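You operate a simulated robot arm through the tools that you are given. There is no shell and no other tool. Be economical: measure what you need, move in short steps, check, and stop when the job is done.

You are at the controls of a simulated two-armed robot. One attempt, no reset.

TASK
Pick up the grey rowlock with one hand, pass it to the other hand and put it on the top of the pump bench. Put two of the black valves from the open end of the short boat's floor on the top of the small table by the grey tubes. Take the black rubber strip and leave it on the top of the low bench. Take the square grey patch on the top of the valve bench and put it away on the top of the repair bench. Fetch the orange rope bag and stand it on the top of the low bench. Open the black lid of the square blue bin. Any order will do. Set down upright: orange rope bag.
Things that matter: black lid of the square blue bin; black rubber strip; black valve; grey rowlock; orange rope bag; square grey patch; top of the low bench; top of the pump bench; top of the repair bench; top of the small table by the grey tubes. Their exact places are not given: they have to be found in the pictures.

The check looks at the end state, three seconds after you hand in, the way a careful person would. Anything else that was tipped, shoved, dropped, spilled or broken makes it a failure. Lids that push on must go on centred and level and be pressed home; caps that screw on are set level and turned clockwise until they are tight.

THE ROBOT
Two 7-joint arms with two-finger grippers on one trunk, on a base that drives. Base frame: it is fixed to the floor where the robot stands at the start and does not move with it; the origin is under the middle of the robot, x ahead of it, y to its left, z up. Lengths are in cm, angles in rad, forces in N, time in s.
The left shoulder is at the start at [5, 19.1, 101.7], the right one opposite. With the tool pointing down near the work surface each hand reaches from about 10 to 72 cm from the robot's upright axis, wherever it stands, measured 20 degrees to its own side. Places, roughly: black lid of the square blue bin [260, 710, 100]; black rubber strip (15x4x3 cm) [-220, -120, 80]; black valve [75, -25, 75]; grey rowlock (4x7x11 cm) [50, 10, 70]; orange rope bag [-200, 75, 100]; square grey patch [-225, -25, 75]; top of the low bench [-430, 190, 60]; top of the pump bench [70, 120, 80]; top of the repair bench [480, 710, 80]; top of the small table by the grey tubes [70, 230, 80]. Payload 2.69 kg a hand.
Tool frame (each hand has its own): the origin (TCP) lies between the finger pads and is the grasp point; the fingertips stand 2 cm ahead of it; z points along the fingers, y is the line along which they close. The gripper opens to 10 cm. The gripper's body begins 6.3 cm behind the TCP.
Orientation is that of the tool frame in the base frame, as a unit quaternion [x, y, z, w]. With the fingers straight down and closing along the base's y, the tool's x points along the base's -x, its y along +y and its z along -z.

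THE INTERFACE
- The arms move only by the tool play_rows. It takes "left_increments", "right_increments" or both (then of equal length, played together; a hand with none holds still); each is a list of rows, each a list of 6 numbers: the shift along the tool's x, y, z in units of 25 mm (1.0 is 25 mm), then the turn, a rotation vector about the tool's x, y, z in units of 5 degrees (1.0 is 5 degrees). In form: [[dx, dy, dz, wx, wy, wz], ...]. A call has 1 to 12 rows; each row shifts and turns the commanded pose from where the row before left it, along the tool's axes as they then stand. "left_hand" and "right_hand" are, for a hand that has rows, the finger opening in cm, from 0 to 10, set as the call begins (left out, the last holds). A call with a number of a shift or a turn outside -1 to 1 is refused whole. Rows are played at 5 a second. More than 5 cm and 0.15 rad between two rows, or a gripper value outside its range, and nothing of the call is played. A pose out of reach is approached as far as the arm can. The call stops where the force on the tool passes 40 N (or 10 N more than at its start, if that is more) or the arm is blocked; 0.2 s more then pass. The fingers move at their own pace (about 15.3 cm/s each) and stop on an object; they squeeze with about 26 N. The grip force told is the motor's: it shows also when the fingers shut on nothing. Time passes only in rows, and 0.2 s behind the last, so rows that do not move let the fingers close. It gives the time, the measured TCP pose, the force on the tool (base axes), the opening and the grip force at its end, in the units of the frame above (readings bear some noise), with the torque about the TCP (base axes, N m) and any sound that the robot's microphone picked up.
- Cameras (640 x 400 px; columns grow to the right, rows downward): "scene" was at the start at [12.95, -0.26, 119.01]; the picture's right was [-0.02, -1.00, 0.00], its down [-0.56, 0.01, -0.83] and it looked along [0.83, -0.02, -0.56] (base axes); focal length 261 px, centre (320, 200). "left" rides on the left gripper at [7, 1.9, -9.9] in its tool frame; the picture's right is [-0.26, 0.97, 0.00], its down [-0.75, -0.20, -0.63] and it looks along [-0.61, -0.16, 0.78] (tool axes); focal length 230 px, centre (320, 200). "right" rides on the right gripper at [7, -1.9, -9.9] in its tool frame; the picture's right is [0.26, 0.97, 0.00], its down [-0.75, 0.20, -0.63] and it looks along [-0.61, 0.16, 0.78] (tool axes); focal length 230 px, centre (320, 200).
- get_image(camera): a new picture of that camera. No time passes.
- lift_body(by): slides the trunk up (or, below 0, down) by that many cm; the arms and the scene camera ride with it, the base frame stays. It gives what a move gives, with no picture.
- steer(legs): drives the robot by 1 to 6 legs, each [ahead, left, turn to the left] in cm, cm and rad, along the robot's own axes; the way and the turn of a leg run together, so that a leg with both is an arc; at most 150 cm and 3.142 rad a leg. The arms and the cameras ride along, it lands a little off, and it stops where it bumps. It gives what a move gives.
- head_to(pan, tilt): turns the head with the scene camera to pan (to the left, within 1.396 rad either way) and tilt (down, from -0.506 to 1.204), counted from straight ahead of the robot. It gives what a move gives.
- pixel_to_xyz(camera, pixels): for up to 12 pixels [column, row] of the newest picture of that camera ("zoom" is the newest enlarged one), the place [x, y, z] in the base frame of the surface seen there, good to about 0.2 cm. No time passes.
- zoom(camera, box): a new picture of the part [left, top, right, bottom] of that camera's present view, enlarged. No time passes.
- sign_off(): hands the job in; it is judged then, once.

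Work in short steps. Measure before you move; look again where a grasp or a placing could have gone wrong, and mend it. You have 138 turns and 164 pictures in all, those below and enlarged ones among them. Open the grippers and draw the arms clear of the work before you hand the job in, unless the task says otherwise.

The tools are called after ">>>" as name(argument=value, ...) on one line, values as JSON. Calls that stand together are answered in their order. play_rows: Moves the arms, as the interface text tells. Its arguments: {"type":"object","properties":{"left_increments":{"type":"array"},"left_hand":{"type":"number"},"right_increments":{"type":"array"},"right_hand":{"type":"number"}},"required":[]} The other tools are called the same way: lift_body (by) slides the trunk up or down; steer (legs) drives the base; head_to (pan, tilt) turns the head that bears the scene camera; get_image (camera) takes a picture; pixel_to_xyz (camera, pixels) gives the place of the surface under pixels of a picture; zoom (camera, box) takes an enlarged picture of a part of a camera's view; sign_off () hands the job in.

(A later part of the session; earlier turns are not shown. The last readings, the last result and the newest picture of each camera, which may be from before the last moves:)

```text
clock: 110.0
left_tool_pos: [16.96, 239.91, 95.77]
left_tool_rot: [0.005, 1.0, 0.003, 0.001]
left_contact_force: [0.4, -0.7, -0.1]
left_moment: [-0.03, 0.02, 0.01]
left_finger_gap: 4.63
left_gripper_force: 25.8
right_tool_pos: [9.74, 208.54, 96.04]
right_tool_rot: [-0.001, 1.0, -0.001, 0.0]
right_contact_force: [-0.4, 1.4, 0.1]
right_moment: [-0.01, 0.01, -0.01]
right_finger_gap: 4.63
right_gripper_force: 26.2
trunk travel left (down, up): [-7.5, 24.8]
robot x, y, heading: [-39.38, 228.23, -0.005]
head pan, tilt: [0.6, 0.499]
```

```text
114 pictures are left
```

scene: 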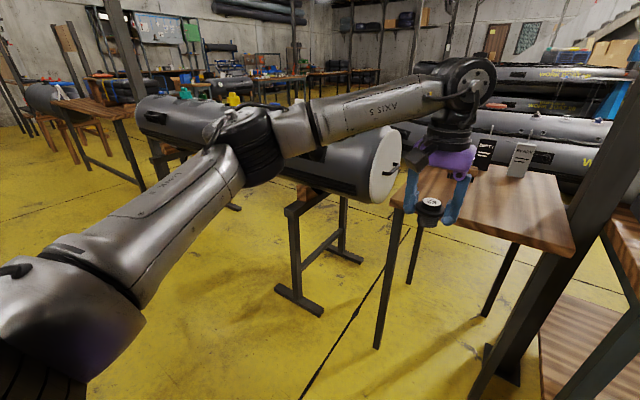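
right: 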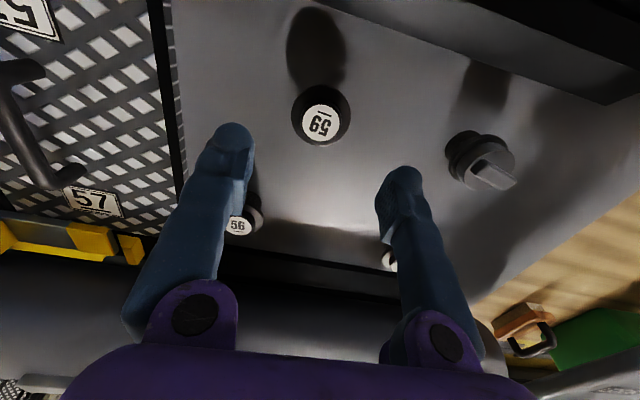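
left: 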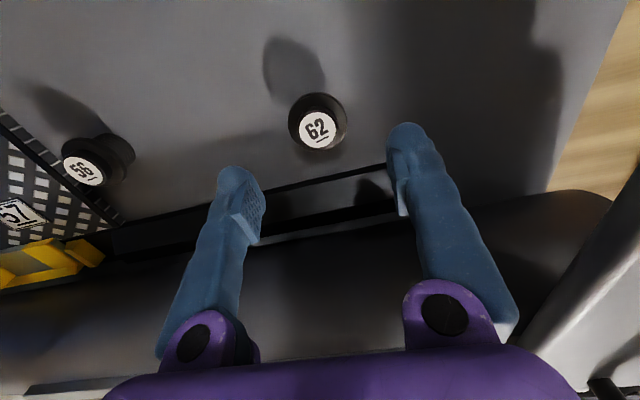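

I measure the tube end (385,165), the column (590,150) on the right and the table.

>>> pixel_to_xyz(camera="scene", pixels=[[385, 170], [330, 160], [300, 200], [590, 150], [560, 220], [600, 100], [500, 215], [480, 190], [540, 250]])

>>> head_to(pan=0.0, tilt=0.5)

>>> get_image(camera="scene")

```text
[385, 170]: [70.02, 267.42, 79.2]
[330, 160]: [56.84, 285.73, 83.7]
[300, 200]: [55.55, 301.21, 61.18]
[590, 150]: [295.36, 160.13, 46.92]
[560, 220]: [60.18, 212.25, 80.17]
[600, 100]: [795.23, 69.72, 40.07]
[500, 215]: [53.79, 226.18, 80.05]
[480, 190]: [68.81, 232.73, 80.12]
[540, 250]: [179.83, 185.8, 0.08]
```

```text
clock: 111.0
left_tool_pos: [16.98, 239.82, 95.97]
left_tool_rot: [0.005, 1.0, 0.002, 0.001]
left_contact_force: [-0.1, 0.6, -0.3]
left_moment: [0.02, 0.0, -0.04]
left_finger_gap: 4.62
left_gripper_force: 26.3
right_tool_pos: [9.57, 208.55, 96.06]
right_tool_rot: [-0.001, 1.0, 0.0, -0.001]
right_contact_force: [0.1, 0.3, -0.8]
right_moment: [0.03, -0.02, -0.01]
right_finger_gap: 4.63
right_gripper_force: 25.8
trunk travel left (down, up): [-7.5, 24.8]
robot x, y, heading: [-39.7, 228.46, -0.005]
head pan, tilt: [0.0, 0.499]
```

```text
113 pictures are left
```

scene: 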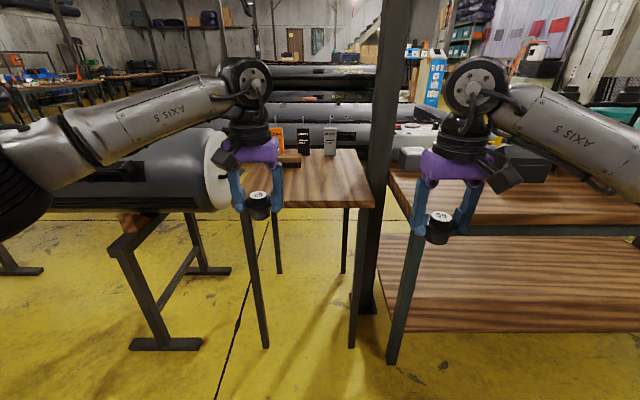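

I query the column position before advancing.

>>> pixel_to_xyz(camera="scene", pixels=[[385, 120], [372, 250], [395, 60], [60, 140], [150, 130], [330, 195], [215, 130]])

```text
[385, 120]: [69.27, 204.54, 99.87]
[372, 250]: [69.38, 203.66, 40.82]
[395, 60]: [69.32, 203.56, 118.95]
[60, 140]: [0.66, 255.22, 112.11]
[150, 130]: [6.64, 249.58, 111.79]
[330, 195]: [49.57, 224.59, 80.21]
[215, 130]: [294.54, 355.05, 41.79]
```

The column's front is at x 69, so placing around x 55 is safe. I advance 36 cm.

>>> steer(legs=[[36, 0, 0]])

>>> head_to(pan=0.0, tilt=0.8)

>>> get_image(camera="scene")

```text
clock: 113.3
left_tool_pos: [52.89, 239.66, 95.96]
left_tool_rot: [0.006, 1.0, 0.002, 0.002]
left_contact_force: [-0.3, 0.0, -1.2]
left_moment: [-0.04, 0.01, 0.03]
left_finger_gap: 4.6
left_gripper_force: 25.9
right_tool_pos: [45.48, 208.22, 96.05]
right_tool_rot: [0.001, 1.0, 0.0, 0.0]
right_contact_force: [-0.5, 0.6, -0.6]
right_moment: [0.02, 0.0, 0.0]
right_finger_gap: 4.64
right_gripper_force: 25.6
trunk travel left (down, up): [-7.5, 24.8]
robot x, y, heading: [-3.31, 228.2, -0.005]
head pan, tilt: [0.0, 0.499]
```

```text
clock: 114.1
left_tool_pos: [53.07, 239.53, 96.02]
left_tool_rot: [0.005, 1.0, 0.003, 0.0]
left_contact_force: [1.0, 0.0, -1.2]
left_moment: [0.01, 0.01, 0.03]
left_finger_gap: 4.63
left_gripper_force: 25.2
right_tool_pos: [45.47, 208.32, 96.1]
right_tool_rot: [0.0, 1.0, 0.0, 0.0]
right_contact_force: [0.0, 0.2, -0.3]
right_moment: [-0.02, 0.01, 0.01]
right_finger_gap: 4.61
right_gripper_force: 25.9
trunk travel left (down, up): [-7.5, 24.8]
robot x, y, heading: [-3.74, 228.4, -0.001]
head pan, tilt: [0.0, 0.799]
```

```text
112 pictures are left
```

scene: 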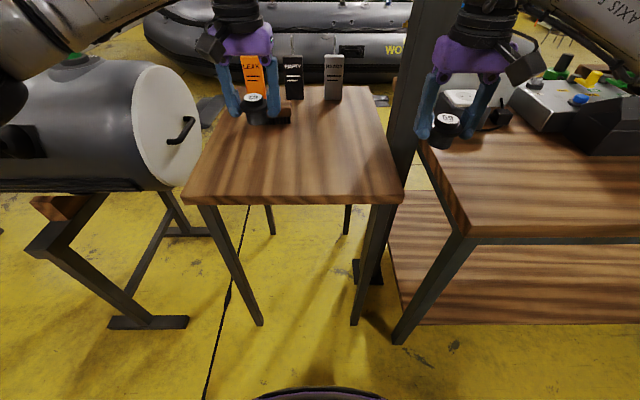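

I place both: left over [55,237], right over [55,220.5], lowering to 1 cm above contact (TCP 84.6).

>>> play_rows(left_increments=[[-0.16, -0.21, 0, 0, 0, 0], [-0.16, -0.21, 0, 0, 0, 0], [-0.16, -0.21, 0, 0, 0, 0], [-0.16, -0.21, 0, 0, 0, 0], [-0.16, -0.21, 0, 0, 0, 0], [0, 0, 0.76, 0, 0, 0], [0, 0, 0.76, 0, 0, 0], [0, 0, 0.76, 0, 0, 0], [0, 0, 0.76, 0, 0, 0], [0, 0, 0.76, 0, 0, 0], [0, 0, 0.76, 0, 0, 0], [0, 0, 0, 0, 0, 0]], right_increments=[[-0.76, 0.976, 0, 0, 0, 0], [-0.76, 0.976, 0, 0, 0, 0], [-0.76, 0.976, 0, 0, 0, 0], [-0.76, 0.976, 0, 0, 0, 0], [-0.76, 0.976, 0, 0, 0, 0], [0, 0, 0.76, 0, 0, 0], [0, 0, 0.76, 0, 0, 0], [0, 0, 0.76, 0, 0, 0], [0, 0, 0.76, 0, 0, 0], [0, 0, 0.76, 0, 0, 0], [0, 0, 0.76, 0, 0, 0], [0, 0, 0, 0, 0, 0]])

>>> zoom(camera="scene", box=[180, 60, 420, 210])

```text
clock: 116.7
left_tool_pos: [54.98, 237.1, 84.58]
left_tool_rot: [0.005, 1.0, 0.003, 0.002]
left_contact_force: [0.4, 0.3, -0.2]
left_moment: [0.0, 0.01, -0.01]
left_finger_gap: 4.64
left_gripper_force: 26.1
right_tool_pos: [55.03, 220.58, 84.5]
right_tool_rot: [0.001, 1.0, -0.001, 0.0]
right_contact_force: [0.1, -0.5, -0.5]
right_moment: [-0.01, 0.01, 0.02]
right_finger_gap: 4.62
right_gripper_force: 26.3
trunk travel left (down, up): [-7.5, 24.8]
robot x, y, heading: [-3.54, 228.44, -0.008]
head pan, tilt: [0.0, 0.799]
```

```text
2.67 times, centred on (300, 135) of scene
```

zoom: 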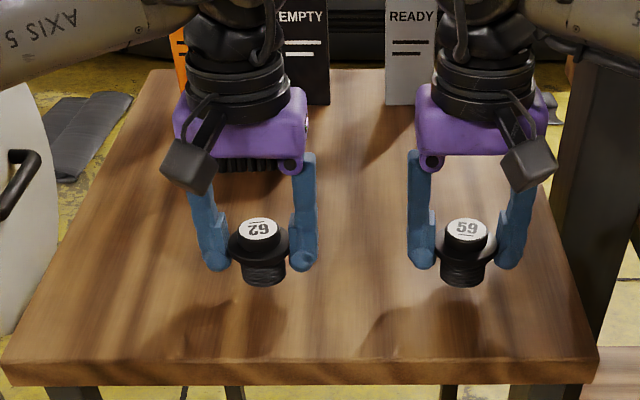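

Both valves hang upright over the table. I lower 0.85 cm, release, rise.

>>> play_rows(left_increments=[[0, 0, 0.17, 0, 0, 0], [0, 0, 0.17, 0, 0, 0], [0, 0, 0, 0, 0, 0]], right_increments=[[0, 0, 0.17, 0, 0, 0], [0, 0, 0.17, 0, 0, 0], [0, 0, 0, 0, 0, 0]])

>>> play_rows(left_increments=[[0, 0, 0, 0, 0, 0], [0, 0, 0, 0, 0, 0], [0, 0, 0, 0, 0, 0], [0, 0, -0.5, 0, 0, 0], [0, 0, -1, 0, 0, 0], [0, 0, -1, 0, 0, 0], [0, 0, -1, 0, 0, 0], [0, 0, -1, 0, 0, 0]], right_increments=[[0, 0, 0, 0, 0, 0], [0, 0, 0, 0, 0, 0], [0, 0, 0, 0, 0, 0], [0, 0, -0.5, 0, 0, 0], [0, 0, -1, 0, 0, 0], [0, 0, -1, 0, 0, 0], [0, 0, -1, 0, 0, 0], [0, 0, -1, 0, 0, 0]], left_hand=7, right_hand=7)

>>> zoom(camera="scene", box=[180, 60, 420, 210])

```text
clock: 117.5
left_tool_pos: [54.87, 237.04, 83.6]
left_tool_rot: [0.005, 1.0, 0.003, 0.0]
left_contact_force: [-1.0, 0.3, -0.3]
left_moment: [-0.02, 0.02, 0.0]
left_finger_gap: 4.64
left_gripper_force: 25.8
right_tool_pos: [55.09, 220.45, 83.8]
right_tool_rot: [0.001, 1.0, 0.001, 0.0]
right_contact_force: [-0.1, 0.3, -0.7]
right_moment: [0.01, 0.01, 0.0]
right_finger_gap: 4.62
right_gripper_force: 25.6
trunk travel left (down, up): [-7.5, 24.8]
robot x, y, heading: [-3.48, 228.03, -0.008]
head pan, tilt: [0.0, 0.799]
```

```text
clock: 119.3
left_tool_pos: [54.95, 236.96, 95.0]
left_tool_rot: [0.007, 1.0, 0.002, 0.002]
left_contact_force: [-1.5, 0.2, 0.8]
left_moment: [-0.01, 0.01, 0.0]
left_finger_gap: 7.0
left_gripper_force: 0.0
right_tool_pos: [55.03, 220.48, 95.0]
right_tool_rot: [0.002, 1.0, 0.0, 0.0]
right_contact_force: [0.2, 0.1, 0.1]
right_moment: [-0.02, 0.04, -0.03]
right_finger_gap: 7.0
right_gripper_force: 0.0
trunk travel left (down, up): [-7.5, 24.8]
robot x, y, heading: [-3.64, 228.18, -0.009]
head pan, tilt: [0.0, 0.799]
```

```text
2.67 times, centred on (300, 135) of scene
```

zoom: 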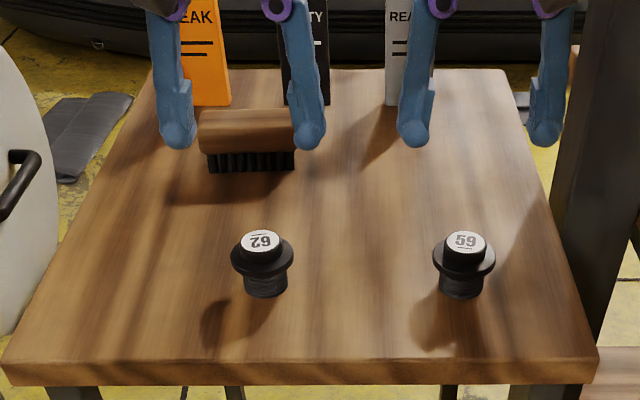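

Valves stand well. I back off 60, turn around to face −x, and look at the other side.

>>> steer(legs=[[-55, 0, 0], [0, 0, 3.14]])

>>> head_to(pan=0.5, tilt=0.35)

>>> get_image(camera="scene")

>>> head_to(pan=-0.4, tilt=0.35)

>>> get_image(camera="scene")

```text
clock: 129.8
left_tool_pos: [-117.0, 219.73, 94.96]
left_tool_rot: [1.0, -0.007, -0.002, 0.003]
left_contact_force: [-0.2, 0.3, 1.4]
left_moment: [-0.01, -0.02, -0.02]
left_finger_gap: 7.01
left_gripper_force: 0.0
right_tool_pos: [-117.06, 236.25, 94.98]
right_tool_rot: [1.0, -0.001, 0.0, 0.0]
right_contact_force: [0.1, 0.0, 0.0]
right_moment: [-0.02, 0.0, 0.01]
right_finger_gap: 6.98
right_gripper_force: 0.1
trunk travel left (down, up): [-7.5, 24.8]
robot x, y, heading: [-58.89, 228.3, 3.131]
head pan, tilt: [0.0, 0.799]
```

```text
clock: 130.8
left_tool_pos: [-116.88, 219.68, 94.93]
left_tool_rot: [1.0, -0.005, -0.001, 0.002]
left_contact_force: [-0.3, 0.3, -0.5]
left_moment: [0.02, 0.01, 0.0]
left_finger_gap: 7.0
left_gripper_force: 0.1
right_tool_pos: [-117.01, 236.19, 95.12]
right_tool_rot: [1.0, 0.0, 0.001, -0.001]
right_contact_force: [0.1, -0.3, 0.2]
right_moment: [0.0, -0.01, 0.03]
right_finger_gap: 7.01
right_gripper_force: 0.0
trunk travel left (down, up): [-7.5, 24.8]
robot x, y, heading: [-58.94, 228.72, 3.134]
head pan, tilt: [0.499, 0.351]
```

```text
109 pictures are left
```

scene: 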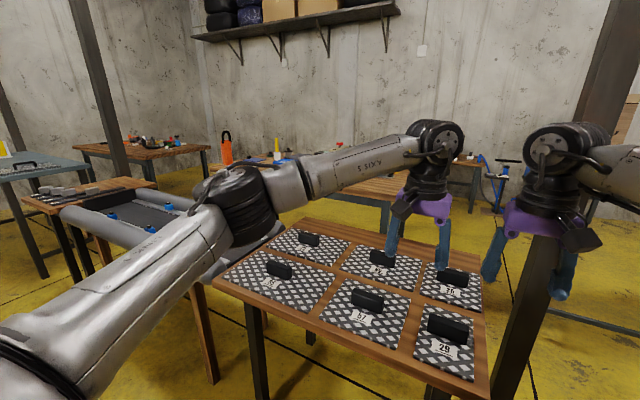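

```text
clock: 131.9
left_tool_pos: [-116.99, 219.78, 94.84]
left_tool_rot: [1.0, -0.006, 0.0, 0.002]
left_contact_force: [-0.8, 0.2, -0.1]
left_moment: [0.01, 0.0, -0.03]
left_finger_gap: 7.0
left_gripper_force: 0.3
right_tool_pos: [-117.09, 236.24, 95.02]
right_tool_rot: [1.0, 0.001, 0.001, -0.001]
right_contact_force: [0.7, -0.3, 0.0]
right_moment: [0.01, 0.0, 0.0]
right_finger_gap: 7.02
right_gripper_force: 0.0
trunk travel left (down, up): [-7.5, 24.8]
robot x, y, heading: [-58.19, 228.09, 3.138]
head pan, tilt: [-0.4, 0.351]
```

```text
108 pictures are left
```

scene: 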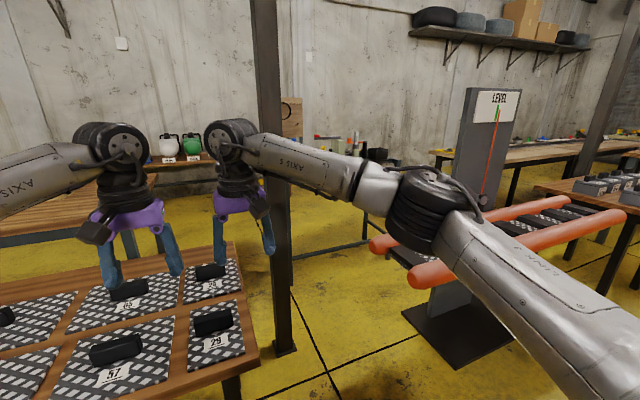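

A mat bench stands in front; the orange bag is further left. I strafe left 150 (toward y≈78) where the aisle is clear, and look.

>>> steer(legs=[[0, 150, 0]])

>>> head_to(pan=0.0, tilt=0.4)

>>> get_image(camera="scene")

>>> head_to(pan=0.9, tilt=0.4)

>>> get_image(camera="scene")

```text
clock: 145.4
left_tool_pos: [-117.2, 67.68, 94.9]
left_tool_rot: [1.0, -0.002, -0.002, 0.003]
left_contact_force: [-0.1, -0.2, 0.0]
left_moment: [0.01, 0.01, -0.01]
left_finger_gap: 7.01
left_gripper_force: 0.0
right_tool_pos: [-117.42, 84.33, 95.05]
right_tool_rot: [1.0, 0.001, 0.0, 0.0]
right_contact_force: [-0.4, 0.1, 0.3]
right_moment: [-0.02, -0.01, -0.03]
right_finger_gap: 6.99
right_gripper_force: 0.0
trunk travel left (down, up): [-7.5, 24.8]
robot x, y, heading: [-58.81, 77.12, -3.143]
head pan, tilt: [-0.4, 0.351]
```

```text
clock: 146.2
left_tool_pos: [-117.3, 67.75, 94.96]
left_tool_rot: [1.0, -0.003, -0.001, 0.003]
left_contact_force: [0.0, 0.7, -0.3]
left_moment: [0.01, -0.02, 0.03]
left_finger_gap: 7.01
left_gripper_force: 0.1
right_tool_pos: [-117.38, 84.29, 95.02]
right_tool_rot: [1.0, 0.003, 0.0, 0.0]
right_contact_force: [-0.4, 0.3, -0.7]
right_moment: [0.01, 0.0, -0.01]
right_finger_gap: 6.99
right_gripper_force: 0.0
trunk travel left (down, up): [-7.5, 24.8]
robot x, y, heading: [-58.96, 76.85, -3.138]
head pan, tilt: [0.0, 0.4]
```

```text
107 pictures are left
```

scene: 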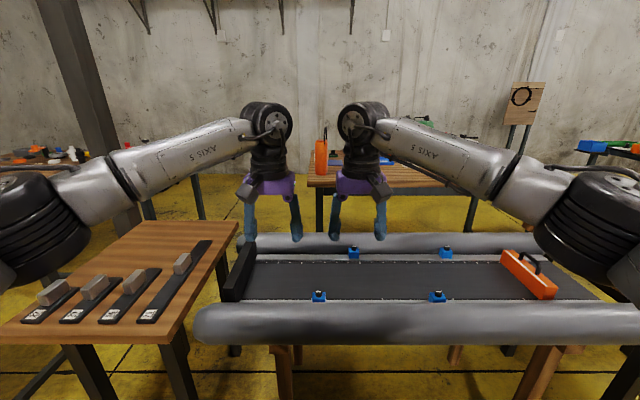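

```text
clock: 147.4
left_tool_pos: [-117.23, 67.84, 94.91]
left_tool_rot: [1.0, -0.002, -0.001, 0.003]
left_contact_force: [0.4, 0.0, 0.1]
left_moment: [-0.02, 0.02, 0.03]
left_finger_gap: 7.01
left_gripper_force: 0.0
right_tool_pos: [-117.38, 84.08, 94.98]
right_tool_rot: [1.0, 0.003, 0.0, 0.001]
right_contact_force: [0.2, -0.1, 0.4]
right_moment: [0.01, 0.01, 0.01]
right_finger_gap: 6.99
right_gripper_force: 0.0
trunk travel left (down, up): [-7.5, 24.8]
robot x, y, heading: [-58.66, 76.88, -3.135]
head pan, tilt: [0.901, 0.4]
```

```text
106 pictures are left
```

scene: 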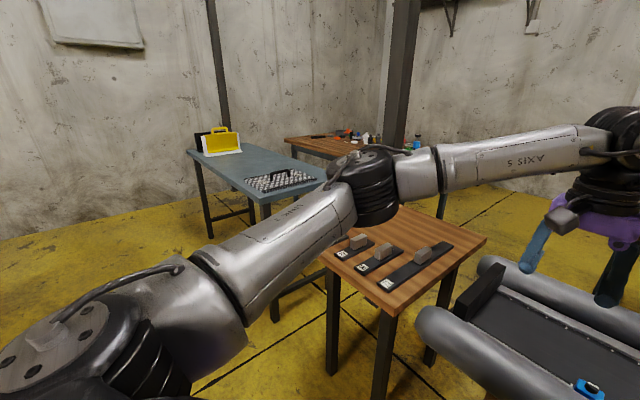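

I view ahead again to measure the orange items at (322,157) and (528,275).

>>> head_to(pan=0.0, tilt=0.4)

>>> zoom(camera="scene", box=[280, 110, 600, 310])

>>> get_image(camera="scene")

>>> pixel_to_xyz(camera="scene", pixels=[[322, 160], [525, 275], [322, 178], [400, 268], [400, 315], [180, 260], [95, 285], [30, 340], [353, 252], [60, 155], [430, 175]])

```text
clock: 148.7
left_tool_pos: [-117.08, 67.83, 94.94]
left_tool_rot: [1.0, -0.003, -0.001, 0.003]
left_contact_force: [0.2, -0.3, 0.3]
left_moment: [0.0, 0.03, -0.04]
left_finger_gap: 7.0
left_gripper_force: 0.1
right_tool_pos: [-117.47, 84.28, 94.98]
right_tool_rot: [1.0, 0.003, 0.001, 0.0]
right_contact_force: [-0.1, -0.2, -0.5]
right_moment: [0.01, 0.01, -0.01]
right_finger_gap: 7.04
right_gripper_force: 0.0
trunk travel left (down, up): [-7.5, 24.8]
robot x, y, heading: [-59.07, 76.98, -3.14]
head pan, tilt: [0.0, 0.4]
```

```text
2.00 times, centred on (440, 210) of scene
```

zoom: 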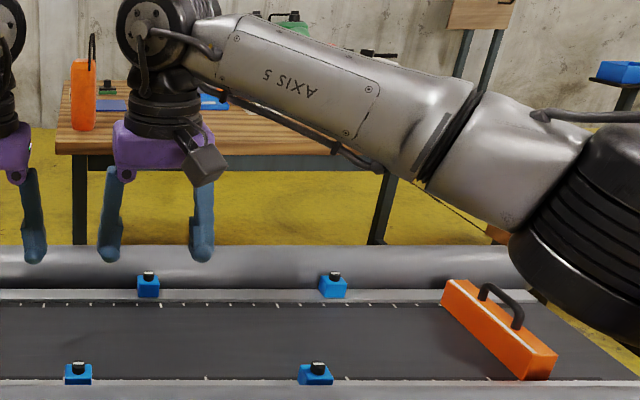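

```text
104 pictures are left
```

scene: 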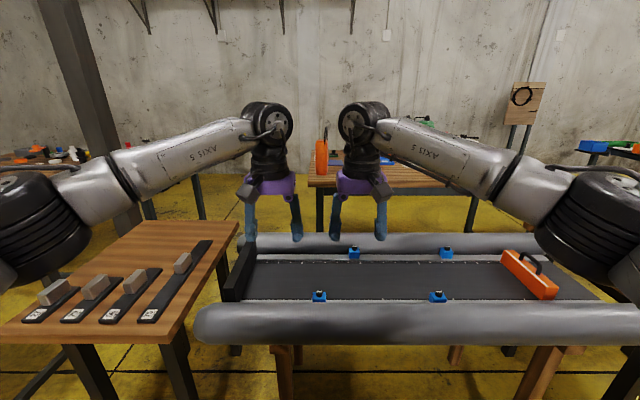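

```text
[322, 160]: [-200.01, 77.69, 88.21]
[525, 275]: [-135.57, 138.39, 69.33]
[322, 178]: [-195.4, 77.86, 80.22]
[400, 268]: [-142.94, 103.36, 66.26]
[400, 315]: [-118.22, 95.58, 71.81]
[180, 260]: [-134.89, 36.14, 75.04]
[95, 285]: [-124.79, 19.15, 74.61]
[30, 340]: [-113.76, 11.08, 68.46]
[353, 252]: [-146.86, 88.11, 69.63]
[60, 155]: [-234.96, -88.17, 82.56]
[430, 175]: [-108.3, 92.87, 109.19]
```

The bag stands at [-200, 78] on a bench behind the boat. I map the surroundings: wall, bench edges, boat.

>>> pixel_to_xyz(camera="scene", pixels=[[300, 60], [420, 60], [525, 100], [220, 215], [410, 240], [310, 190], [480, 190], [90, 130], [250, 250], [235, 225], [130, 225], [600, 145]])

>>> head_to(pan=0.8, tilt=0.35)

>>> get_image(camera="scene")

>>> pixel_to_xyz(camera="scene", pixels=[[215, 140], [280, 190], [230, 170], [320, 150], [380, 235], [480, 245], [300, 60], [395, 60], [205, 230], [160, 150], [420, 155], [270, 225]])

```text
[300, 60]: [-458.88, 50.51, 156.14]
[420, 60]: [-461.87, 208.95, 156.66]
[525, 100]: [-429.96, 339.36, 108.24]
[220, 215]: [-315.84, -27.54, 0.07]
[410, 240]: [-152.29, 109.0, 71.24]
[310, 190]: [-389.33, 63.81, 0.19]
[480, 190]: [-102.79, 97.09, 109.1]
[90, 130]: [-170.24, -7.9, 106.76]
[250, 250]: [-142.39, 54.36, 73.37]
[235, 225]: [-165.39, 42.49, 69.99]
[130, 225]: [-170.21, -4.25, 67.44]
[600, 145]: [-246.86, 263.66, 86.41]
```

```text
clock: 149.8
left_tool_pos: [-117.26, 67.79, 95.02]
left_tool_rot: [1.0, -0.002, -0.001, 0.003]
left_contact_force: [-1.0, -0.5, -0.9]
left_moment: [0.0, 0.01, 0.04]
left_finger_gap: 7.03
left_gripper_force: 0.0
right_tool_pos: [-117.46, 84.31, 95.07]
right_tool_rot: [1.0, 0.003, -0.001, 0.001]
right_contact_force: [0.7, 0.0, 0.6]
right_moment: [-0.02, 0.02, -0.01]
right_finger_gap: 7.0
right_gripper_force: 0.1
trunk travel left (down, up): [-7.5, 24.8]
robot x, y, heading: [-59.16, 76.84, -3.139]
head pan, tilt: [0.799, 0.351]
```

```text
103 pictures are left
```

scene: 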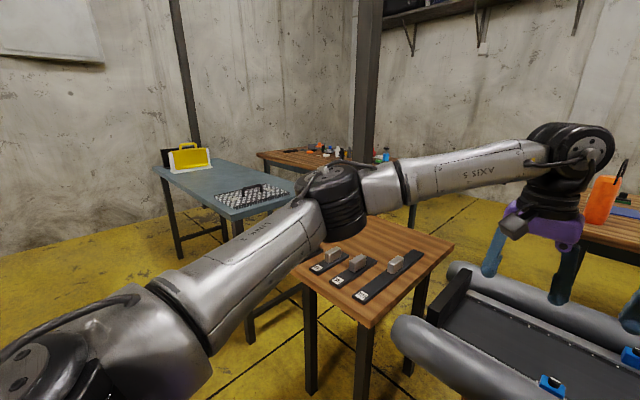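

```text
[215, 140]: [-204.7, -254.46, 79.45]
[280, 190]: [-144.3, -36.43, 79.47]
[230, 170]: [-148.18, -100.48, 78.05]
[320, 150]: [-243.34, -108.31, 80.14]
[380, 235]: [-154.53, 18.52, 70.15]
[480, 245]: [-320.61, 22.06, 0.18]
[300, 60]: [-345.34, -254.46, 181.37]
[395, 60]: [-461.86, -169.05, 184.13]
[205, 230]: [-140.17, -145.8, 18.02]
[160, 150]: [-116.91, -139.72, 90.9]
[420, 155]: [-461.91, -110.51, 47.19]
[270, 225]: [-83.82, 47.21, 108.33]
```

I look to the right side of this view to find a way into the inner area (x<−180).

>>> head_to(pan=-0.8, tilt=0.35)

>>> get_image(camera="scene")

>>> pixel_to_xyz(camera="scene", pixels=[[200, 150], [100, 250], [300, 200], [400, 200], [250, 200], [350, 180], [450, 250], [300, 150], [200, 200], [500, 200], [150, 170], [380, 230]])

```text
clock: 151.4
left_tool_pos: [-117.14, 67.65, 94.91]
left_tool_rot: [1.0, -0.003, 0.0, 0.002]
left_contact_force: [-0.2, -0.5, 0.4]
left_moment: [0.0, 0.02, -0.01]
left_finger_gap: 7.01
left_gripper_force: 0.1
right_tool_pos: [-117.4, 84.15, 95.03]
right_tool_rot: [1.0, 0.002, 0.0, 0.0]
right_contact_force: [0.1, -1.1, 0.1]
right_moment: [-0.03, 0.01, -0.01]
right_finger_gap: 7.01
right_gripper_force: 0.1
trunk travel left (down, up): [-7.5, 24.8]
robot x, y, heading: [-58.87, 77.06, -3.135]
head pan, tilt: [-0.799, 0.351]
```

```text
102 pictures are left
```

scene: 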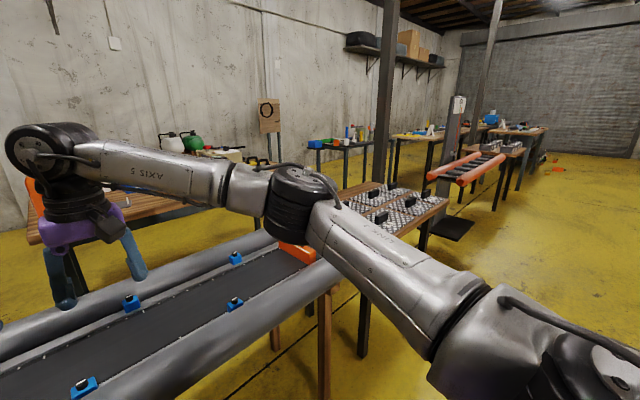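

```text
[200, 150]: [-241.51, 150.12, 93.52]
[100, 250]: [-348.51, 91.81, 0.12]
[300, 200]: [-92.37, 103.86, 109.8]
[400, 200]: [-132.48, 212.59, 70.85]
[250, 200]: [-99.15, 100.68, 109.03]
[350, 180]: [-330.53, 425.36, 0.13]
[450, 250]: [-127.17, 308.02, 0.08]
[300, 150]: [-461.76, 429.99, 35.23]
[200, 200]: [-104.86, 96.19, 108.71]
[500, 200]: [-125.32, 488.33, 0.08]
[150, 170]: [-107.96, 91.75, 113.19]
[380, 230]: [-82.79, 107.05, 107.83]
```

Open floor lies beyond the mat bench at y≈270–300. I drive right 200 and look along −x there.

>>> steer(legs=[[0, -150, 0], [0, -55, 0]])

>>> head_to(pan=0.0, tilt=0.45)

>>> get_image(camera="scene")

>>> pixel_to_xyz(camera="scene", pixels=[[160, 300], [230, 280], [250, 220], [300, 250], [350, 250], [400, 250], [450, 250], [320, 200], [400, 200], [420, 330], [330, 350], [200, 200]])

```text
clock: 169.7
left_tool_pos: [-118.7, 271.8, 94.9]
left_tool_rot: [1.0, 0.004, -0.002, 0.003]
left_contact_force: [-0.3, 0.1, 0.5]
left_moment: [0.0, 0.04, 0.0]
left_finger_gap: 6.99
left_gripper_force: 0.0
right_tool_pos: [-119.05, 288.37, 94.98]
right_tool_rot: [1.0, 0.01, 0.0, -0.001]
right_contact_force: [-1.0, 0.6, -0.3]
right_moment: [-0.01, 0.01, 0.0]
right_finger_gap: 7.02
right_gripper_force: 0.1
trunk travel left (down, up): [-7.5, 24.8]
robot x, y, heading: [-60.74, 281.69, -3.126]
head pan, tilt: [-0.799, 0.351]
```

```text
clock: 170.8
left_tool_pos: [-118.75, 271.88, 94.82]
left_tool_rot: [1.0, 0.005, -0.001, 0.003]
left_contact_force: [-0.7, -0.3, 1.0]
left_moment: [-0.01, 0.0, 0.02]
left_finger_gap: 7.01
left_gripper_force: 0.0
right_tool_pos: [-119.09, 288.46, 95.1]
right_tool_rot: [1.0, 0.01, -0.001, 0.0]
right_contact_force: [0.1, 0.2, -0.3]
right_moment: [0.02, -0.02, 0.03]
right_finger_gap: 7.04
right_gripper_force: 0.1
trunk travel left (down, up): [-7.5, 24.8]
robot x, y, heading: [-60.23, 281.97, -3.129]
head pan, tilt: [0.0, 0.45]
```

```text
101 pictures are left
```

scene: 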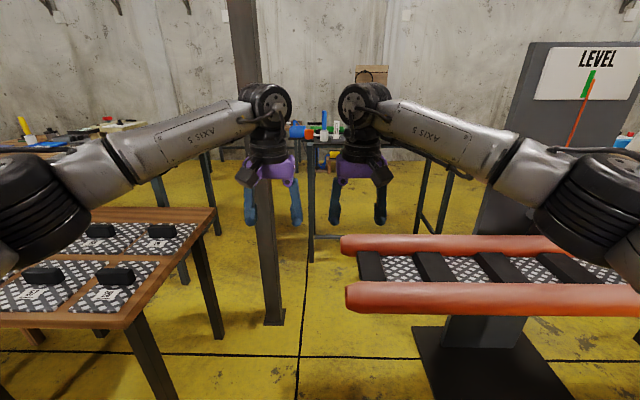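

```text
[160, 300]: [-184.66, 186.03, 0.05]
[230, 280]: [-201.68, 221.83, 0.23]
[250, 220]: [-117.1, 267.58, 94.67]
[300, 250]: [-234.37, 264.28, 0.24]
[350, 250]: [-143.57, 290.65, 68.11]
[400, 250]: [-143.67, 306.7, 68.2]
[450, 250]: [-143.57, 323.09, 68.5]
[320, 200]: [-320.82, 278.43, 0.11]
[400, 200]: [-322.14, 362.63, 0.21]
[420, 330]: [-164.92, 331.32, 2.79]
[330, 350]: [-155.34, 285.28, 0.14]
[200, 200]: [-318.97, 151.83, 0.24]
```

I measure the gap between the mat bench (215,212) and the orange frame (345,290), and the column (270,310).

>>> pixel_to_xyz(camera="scene", pixels=[[210, 215], [130, 320], [80, 210], [347, 298], [345, 248], [272, 310], [285, 318], [415, 330], [320, 170], [310, 150], [420, 220], [500, 330]])

>>> head_to(pan=-0.8, tilt=0.45)

>>> get_image(camera="scene")

>>> pixel_to_xyz(camera="scene", pixels=[[250, 150], [350, 170], [450, 250], [300, 250], [400, 150], [200, 250], [150, 170], [100, 200], [320, 200], [250, 220]])

```text
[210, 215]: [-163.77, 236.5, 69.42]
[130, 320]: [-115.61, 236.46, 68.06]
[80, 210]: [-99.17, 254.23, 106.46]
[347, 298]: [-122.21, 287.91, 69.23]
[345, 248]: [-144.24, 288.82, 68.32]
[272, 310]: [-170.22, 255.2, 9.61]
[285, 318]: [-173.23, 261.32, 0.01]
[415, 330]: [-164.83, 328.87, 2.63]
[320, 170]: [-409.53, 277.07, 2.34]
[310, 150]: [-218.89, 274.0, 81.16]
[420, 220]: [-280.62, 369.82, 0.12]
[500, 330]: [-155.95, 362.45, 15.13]
```

```text
clock: 171.9
left_tool_pos: [-118.74, 271.87, 94.99]
left_tool_rot: [1.0, 0.004, -0.001, 0.002]
left_contact_force: [0.3, 0.5, -0.5]
left_moment: [-0.01, -0.03, -0.03]
left_finger_gap: 7.02
left_gripper_force: 0.1
right_tool_pos: [-119.22, 288.36, 94.95]
right_tool_rot: [1.0, 0.01, 0.0, 0.001]
right_contact_force: [-0.4, -0.1, -0.1]
right_moment: [0.02, -0.01, 0.01]
right_finger_gap: 6.96
right_gripper_force: 0.0
trunk travel left (down, up): [-7.5, 24.8]
robot x, y, heading: [-60.23, 282.19, -3.127]
head pan, tilt: [-0.799, 0.45]
```

```text
100 pictures are left
```

scene: 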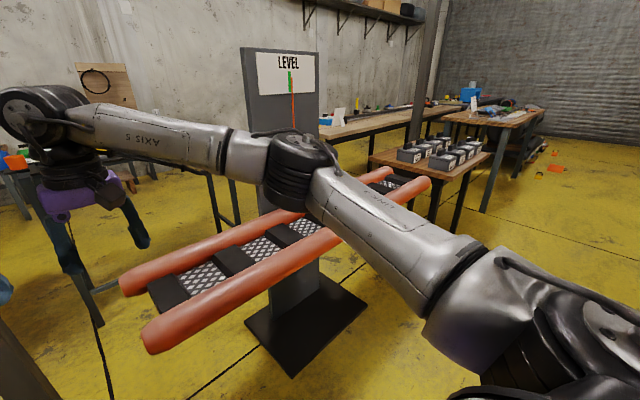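

```text
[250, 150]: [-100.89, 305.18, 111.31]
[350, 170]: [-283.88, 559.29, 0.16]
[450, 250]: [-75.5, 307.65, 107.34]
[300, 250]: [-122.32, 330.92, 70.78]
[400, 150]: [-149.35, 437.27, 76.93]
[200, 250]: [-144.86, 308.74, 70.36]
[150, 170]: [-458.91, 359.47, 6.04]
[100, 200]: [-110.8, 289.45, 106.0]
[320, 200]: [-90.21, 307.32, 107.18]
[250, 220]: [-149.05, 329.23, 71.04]
```

The gap here is too narrow. I measure the passage between the frame's far end (428,182) and the block table (375,160)/(470,200).

>>> pixel_to_xyz(camera="scene", pixels=[[425, 183], [388, 172], [372, 160], [436, 195], [488, 165], [340, 140], [530, 115], [452, 225], [260, 335], [355, 290], [500, 120], [225, 215]])

>>> zoom(camera="scene", box=[300, 80, 560, 240])

```text
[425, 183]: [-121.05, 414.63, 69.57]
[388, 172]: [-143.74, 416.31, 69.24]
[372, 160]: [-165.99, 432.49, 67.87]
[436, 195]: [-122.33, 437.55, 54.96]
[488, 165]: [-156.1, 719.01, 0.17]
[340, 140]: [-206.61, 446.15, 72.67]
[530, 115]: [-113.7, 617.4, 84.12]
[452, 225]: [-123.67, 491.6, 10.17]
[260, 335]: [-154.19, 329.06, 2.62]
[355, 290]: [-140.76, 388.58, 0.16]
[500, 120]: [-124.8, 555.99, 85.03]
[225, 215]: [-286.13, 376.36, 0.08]
```

```text
2.46 times, centred on (430, 160) of scene
```

zoom: 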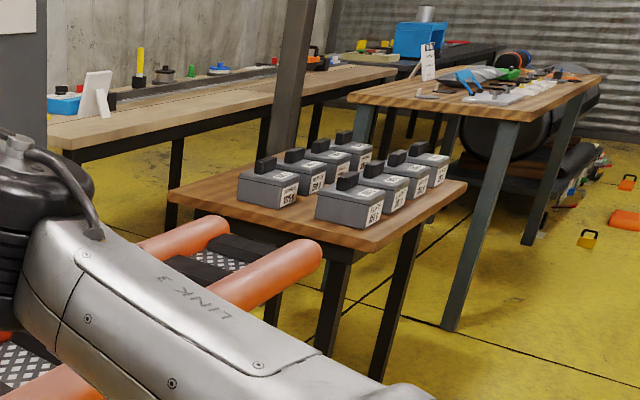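

North is closed; the way in seems to be the south corridor between the blue table's end (y≈−150) and the wall (y=−254). I back off 30 and drive there.

>>> steer(legs=[[-30, 0, -0.013], [0, 150, 0], [0, 150, 0], [0, 150, 0], [0, 25, 0]])

>>> head_to(pan=0.0, tilt=0.45)

>>> get_image(camera="scene")

```text
clock: 215.1
left_tool_pos: [-85.32, -203.3, 94.93]
left_tool_rot: [1.0, 0.003, -0.001, 0.002]
left_contact_force: [0.2, -0.5, -0.1]
left_moment: [-0.01, 0.03, -0.02]
left_finger_gap: 6.98
left_gripper_force: 0.1
right_tool_pos: [-85.73, -186.89, 95.04]
right_tool_rot: [1.0, 0.009, 0.0, 0.0]
right_contact_force: [0.1, -0.4, 0.3]
right_moment: [-0.02, -0.02, 0.03]
right_finger_gap: 6.99
right_gripper_force: 0.0
trunk travel left (down, up): [-7.5, 24.8]
robot x, y, heading: [-27.15, -193.16, -3.127]
head pan, tilt: [-0.799, 0.45]
```

```text
clock: 216.2
left_tool_pos: [-85.31, -203.36, 94.98]
left_tool_rot: [1.0, 0.004, 0.0, 0.002]
left_contact_force: [0.7, 0.6, 0.4]
left_moment: [-0.02, -0.01, 0.02]
left_finger_gap: 7.0
left_gripper_force: 0.0
right_tool_pos: [-85.69, -186.87, 95.02]
right_tool_rot: [1.0, 0.009, 0.0, 0.0]
right_contact_force: [-0.3, 0.4, -0.2]
right_moment: [-0.03, 0.01, -0.02]
right_finger_gap: 7.0
right_gripper_force: 0.1
trunk travel left (down, up): [-7.5, 24.8]
robot x, y, heading: [-26.7, -193.38, -3.128]
head pan, tilt: [0.0, 0.45]
```

```text
98 pictures are left
```

scene: 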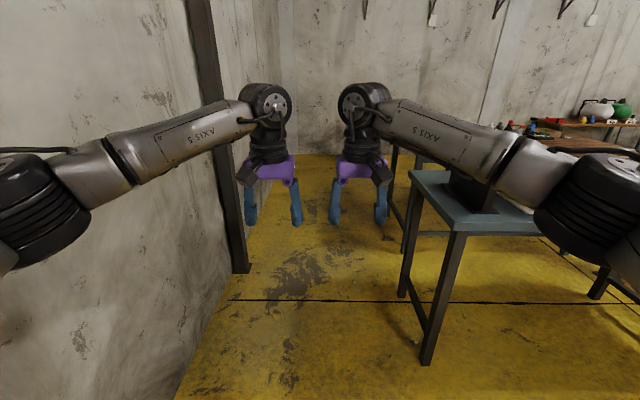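

The corridor is open. I measure the wall column (240,270), table corner (412,180), and bench beyond (393,160).

>>> pixel_to_xyz(camera="scene", pixels=[[243, 270], [200, 150], [412, 182], [450, 230], [395, 160], [403, 290], [300, 190], [130, 250], [330, 160], [400, 230]])

>>> head_to(pan=-0.5, tilt=0.4)

>>> get_image(camera="scene")

>>> pixel_to_xyz(camera="scene", pixels=[[230, 160], [300, 150], [350, 150], [400, 160], [250, 200], [320, 250], [150, 220], [450, 180], [300, 120], [390, 130]])

```text
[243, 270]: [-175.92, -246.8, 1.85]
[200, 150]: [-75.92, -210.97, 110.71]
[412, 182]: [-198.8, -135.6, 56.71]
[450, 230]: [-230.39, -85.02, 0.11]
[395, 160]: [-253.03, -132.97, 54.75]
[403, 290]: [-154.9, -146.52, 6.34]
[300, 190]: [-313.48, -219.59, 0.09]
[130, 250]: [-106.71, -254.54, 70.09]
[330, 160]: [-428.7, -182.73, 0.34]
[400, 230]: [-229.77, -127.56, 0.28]
```

```text
clock: 217.2
left_tool_pos: [-85.21, -203.39, 95.07]
left_tool_rot: [1.0, 0.004, -0.001, 0.002]
left_contact_force: [-0.3, 0.7, 0.3]
left_moment: [-0.02, 0.0, 0.03]
left_finger_gap: 7.0
left_gripper_force: 0.1
right_tool_pos: [-85.6, -186.85, 94.98]
right_tool_rot: [1.0, 0.009, 0.0, 0.0]
right_contact_force: [0.8, 0.4, -0.2]
right_moment: [-0.02, 0.0, -0.02]
right_finger_gap: 7.01
right_gripper_force: 0.1
trunk travel left (down, up): [-7.5, 24.8]
robot x, y, heading: [-27.13, -193.51, -3.128]
head pan, tilt: [-0.499, 0.4]
```

```text
97 pictures are left
```

scene: 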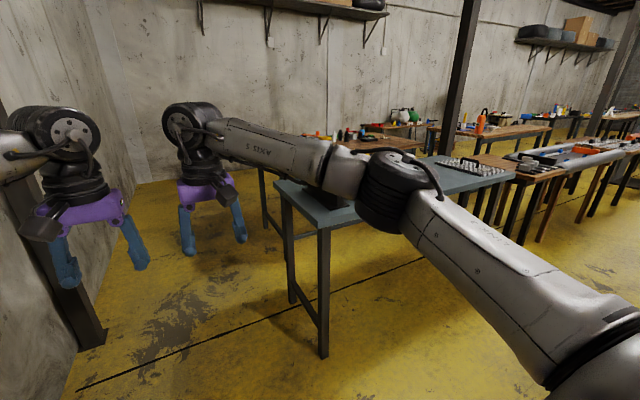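

```text
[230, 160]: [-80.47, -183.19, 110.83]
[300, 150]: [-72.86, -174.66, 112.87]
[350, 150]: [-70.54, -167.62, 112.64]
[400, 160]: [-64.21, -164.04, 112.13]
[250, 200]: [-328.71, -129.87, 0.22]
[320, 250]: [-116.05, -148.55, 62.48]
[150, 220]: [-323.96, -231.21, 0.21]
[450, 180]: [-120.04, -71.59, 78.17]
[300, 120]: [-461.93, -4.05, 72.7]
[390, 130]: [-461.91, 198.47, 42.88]
```

Corridor is y −247…−148. I raise the trunk 20 cm for clearance, straighten the heading and drive to x≈−222.

>>> lift_body(by=20)

>>> steer(legs=[[0, 0, -0.0136], [150, 0, 0], [45, 0, 0]])

>>> head_to(pan=-1.2, tilt=0.6)

>>> get_image(camera="scene")

```text
clock: 219.3
left_tool_pos: [-85.36, -203.46, 114.92]
left_tool_rot: [1.0, 0.002, -0.001, 0.002]
left_contact_force: [-0.1, 0.3, -0.4]
left_moment: [-0.02, 0.01, 0.02]
left_finger_gap: 7.01
left_gripper_force: 0.1
right_tool_pos: [-85.77, -186.92, 115.17]
right_tool_rot: [1.0, 0.01, -0.001, 0.0]
right_contact_force: [0.3, 0.9, 0.0]
right_moment: [-0.07, -0.02, 0.02]
right_finger_gap: 6.99
right_gripper_force: 0.1
trunk travel left (down, up): [-27.5, 4.8]
robot x, y, heading: [-26.98, -193.43, -3.134]
head pan, tilt: [-0.499, 0.4]
```

```text
clock: 229.5
left_tool_pos: [-282.36, -201.1, 114.86]
left_tool_rot: [1.0, -0.007, -0.001, 0.003]
left_contact_force: [0.2, 0.2, 0.4]
left_moment: [0.01, -0.01, 0.03]
left_finger_gap: 7.04
left_gripper_force: 0.0
right_tool_pos: [-282.49, -184.46, 114.95]
right_tool_rot: [1.0, -0.001, 0.0, 0.0]
right_contact_force: [-0.7, 1.0, 0.6]
right_moment: [0.03, -0.01, 0.01]
right_finger_gap: 6.99
right_gripper_force: 0.0
trunk travel left (down, up): [-27.5, 4.8]
robot x, y, heading: [-223.81, -192.38, 3.137]
head pan, tilt: [-0.499, 0.4]
```

```text
clock: 230.6
left_tool_pos: [-282.41, -201.02, 114.97]
left_tool_rot: [1.0, -0.007, -0.001, 0.003]
left_contact_force: [-1.6, 0.6, 0.2]
left_moment: [-0.02, -0.01, 0.01]
left_finger_gap: 6.99
left_gripper_force: 0.0
right_tool_pos: [-282.38, -184.6, 114.99]
right_tool_rot: [1.0, -0.002, 0.001, 0.001]
right_contact_force: [0.5, 1.1, -0.2]
right_moment: [0.02, -0.02, -0.01]
right_finger_gap: 6.99
right_gripper_force: 0.0
trunk travel left (down, up): [-27.5, 4.8]
robot x, y, heading: [-224.16, -192.33, 3.132]
head pan, tilt: [-1.201, 0.6]
```

```text
96 pictures are left
```

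scene: 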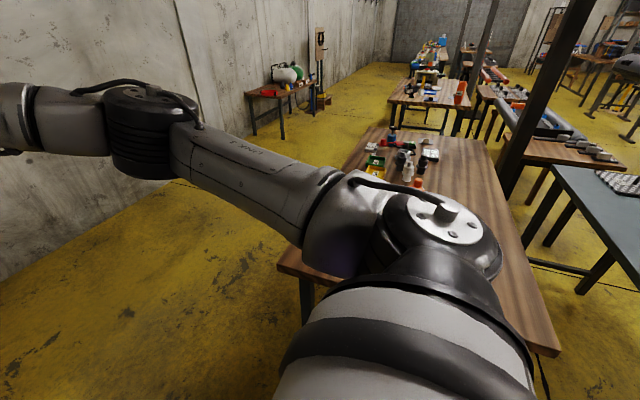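

The interior is open west of the valve bench, and the low bench shows at (280,90). I drive ahead 100, strafe right 65, and turn to face +x.

>>> steer(legs=[[100, 0, 0], [0, -70, 0], [0, 0, -3.13]])

>>> head_to(pan=0.2, tilt=0.6)

>>> get_image(camera="scene")

```text
clock: 249.3
left_tool_pos: [-265.64, -113.78, 114.99]
left_tool_rot: [0.014, 1.0, 0.001, 0.001]
left_contact_force: [-0.1, 1.0, -0.6]
left_moment: [0.0, 0.01, -0.02]
left_finger_gap: 7.0
left_gripper_force: 0.0
right_tool_pos: [-265.76, -130.3, 115.13]
right_tool_rot: [0.007, 1.0, 0.0, 0.0]
right_contact_force: [1.0, 0.0, -0.5]
right_moment: [-0.01, 0.0, -0.02]
right_finger_gap: 7.02
right_gripper_force: 0.2
trunk travel left (down, up): [-27.5, 4.8]
robot x, y, heading: [-324.12, -121.79, -0.021]
head pan, tilt: [-1.201, 0.6]
```

```text
clock: 250.9
left_tool_pos: [-265.59, -113.74, 114.95]
left_tool_rot: [0.014, 1.0, 0.003, 0.001]
left_contact_force: [0.0, 0.2, -0.4]
left_moment: [0.0, -0.04, 0.0]
left_finger_gap: 7.02
left_gripper_force: 0.1
right_tool_pos: [-265.8, -130.32, 115.06]
right_tool_rot: [0.007, 1.0, 0.0, 0.001]
right_contact_force: [0.1, 0.8, -0.9]
right_moment: [-0.02, 0.0, -0.01]
right_finger_gap: 7.0
right_gripper_force: 0.0
trunk travel left (down, up): [-27.5, 4.8]
robot x, y, heading: [-323.92, -121.55, -0.024]
head pan, tilt: [0.201, 0.6]
```

```text
95 pictures are left
```

scene: 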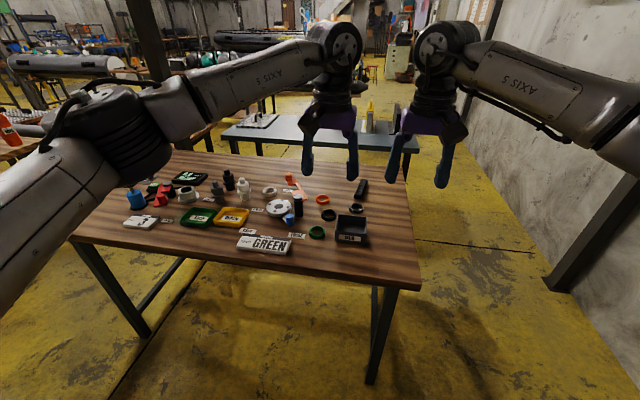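

The valve bench carries everything; I zoom in to find strip (near (362,188)) and grey patch.

>>> zoom(camera="scene", box=[100, 150, 260, 250])

>>> zoom(camera="scene", box=[240, 150, 420, 262])

>>> pixel_to_xyz(camera="scene", pixels=[[362, 188], [140, 222], [210, 180], [350, 230], [250, 170], [418, 285], [80, 235], [405, 185]])

```text
4.00 times, centred on (180, 200) of scene
```

zoom: 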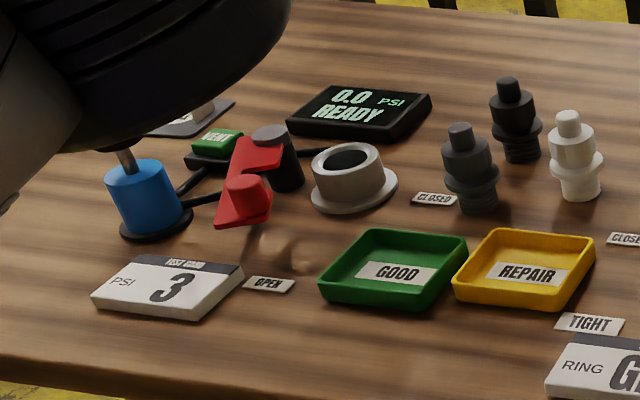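

```text
3.56 times, centred on (330, 206) of scene
```

zoom: 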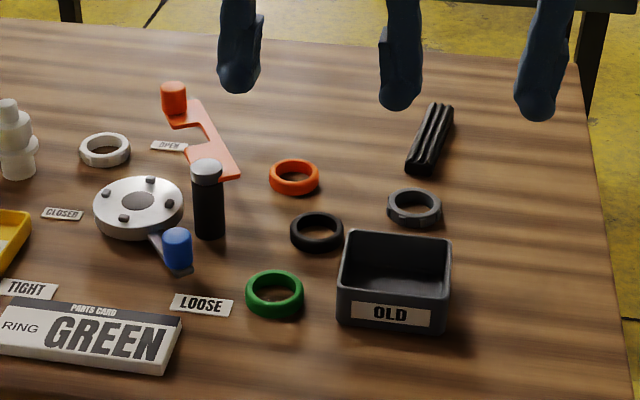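

```text
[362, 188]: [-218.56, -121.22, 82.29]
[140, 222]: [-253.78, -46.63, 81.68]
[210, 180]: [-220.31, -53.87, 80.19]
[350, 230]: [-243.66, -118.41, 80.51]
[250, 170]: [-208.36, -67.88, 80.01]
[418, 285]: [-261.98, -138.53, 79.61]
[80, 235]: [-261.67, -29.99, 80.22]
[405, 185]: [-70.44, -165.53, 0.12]
```

The ribbed black strip lies at [-218.5,-121.2] pointing roughly along x. I drive up (ahead 38, left 18), keeping hands high, and aim the camera.

>>> steer(legs=[[0, 18, 0.022], [38, 0, 0]])

>>> lift_body(by=-10)

>>> head_to(pan=0.0, tilt=0.85)

>>> get_image(camera="scene")

```text
clock: 255.1
left_tool_pos: [-227.96, -94.47, 114.96]
left_tool_rot: [0.003, 1.0, 0.003, 0.0]
left_contact_force: [-0.2, -0.1, 0.1]
left_moment: [-0.01, -0.01, 0.0]
left_finger_gap: 7.0
left_gripper_force: 0.1
right_tool_pos: [-227.61, -110.95, 115.14]
right_tool_rot: [-0.003, 1.0, 0.0, -0.001]
right_contact_force: [0.2, -0.1, 0.1]
right_moment: [-0.02, 0.02, 0.0]
right_finger_gap: 6.99
right_gripper_force: 0.0
trunk travel left (down, up): [-27.5, 4.8]
robot x, y, heading: [-286.46, -103.25, -0.0]
head pan, tilt: [0.201, 0.6]
```

```text
clock: 256.4
left_tool_pos: [-227.83, -94.39, 104.88]
left_tool_rot: [0.004, 1.0, 0.002, 0.002]
left_contact_force: [0.4, 0.1, 0.7]
left_moment: [0.0, -0.03, -0.01]
left_finger_gap: 6.99
left_gripper_force: 0.1
right_tool_pos: [-227.74, -110.91, 104.95]
right_tool_rot: [-0.003, 1.0, 0.0, 0.0]
right_contact_force: [0.0, 1.0, 0.6]
right_moment: [0.02, -0.01, 0.02]
right_finger_gap: 7.0
right_gripper_force: 0.1
trunk travel left (down, up): [-17.5, 14.8]
robot x, y, heading: [-286.42, -103.59, -0.005]
head pan, tilt: [0.201, 0.6]
```

```text
clock: 257.2
left_tool_pos: [-227.99, -94.39, 104.97]
left_tool_rot: [0.004, 1.0, 0.001, 0.002]
left_contact_force: [-0.3, -0.9, 0.6]
left_moment: [-0.02, 0.0, -0.02]
left_finger_gap: 6.97
left_gripper_force: 0.0
right_tool_pos: [-227.74, -110.86, 105.05]
right_tool_rot: [-0.002, 1.0, 0.0, 0.0]
right_contact_force: [0.0, -0.2, -0.1]
right_moment: [0.0, 0.02, -0.02]
right_finger_gap: 7.0
right_gripper_force: 0.0
trunk travel left (down, up): [-17.5, 14.8]
robot x, y, heading: [-286.53, -103.44, 0.0]
head pan, tilt: [0.0, 0.85]
```

```text
92 pictures are left
```

scene: 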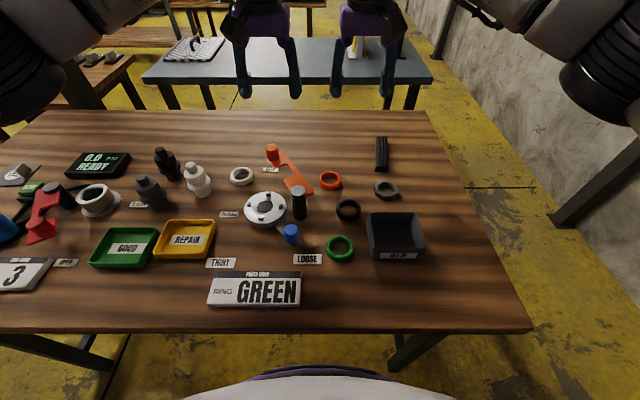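

Strip at (381,154); I measure its ends and edges.

>>> zoom(camera="scene", box=[340, 120, 420, 200])

>>> pixel_to_xyz(camera="scene", pixels=[[381, 139], [381, 155], [382, 168], [376, 155], [387, 155], [20, 170], [15, 178], [20, 165]])

```text
5.00 times, centred on (380, 160) of scene
```

zoom: 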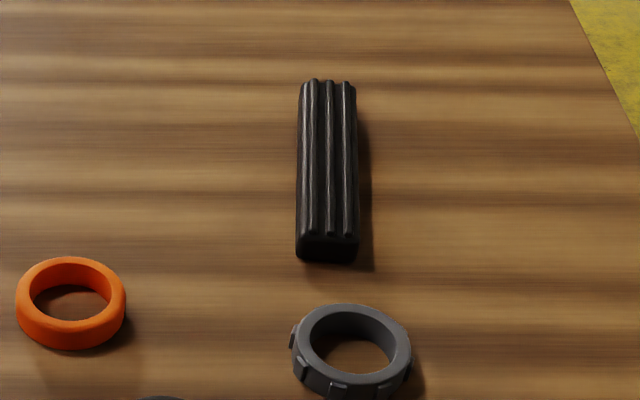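

```text
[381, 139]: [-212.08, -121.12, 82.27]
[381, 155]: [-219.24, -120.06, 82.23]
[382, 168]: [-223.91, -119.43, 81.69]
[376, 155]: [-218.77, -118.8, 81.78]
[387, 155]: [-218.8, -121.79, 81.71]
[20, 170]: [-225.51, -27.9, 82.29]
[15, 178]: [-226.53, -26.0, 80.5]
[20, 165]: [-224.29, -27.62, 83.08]
```

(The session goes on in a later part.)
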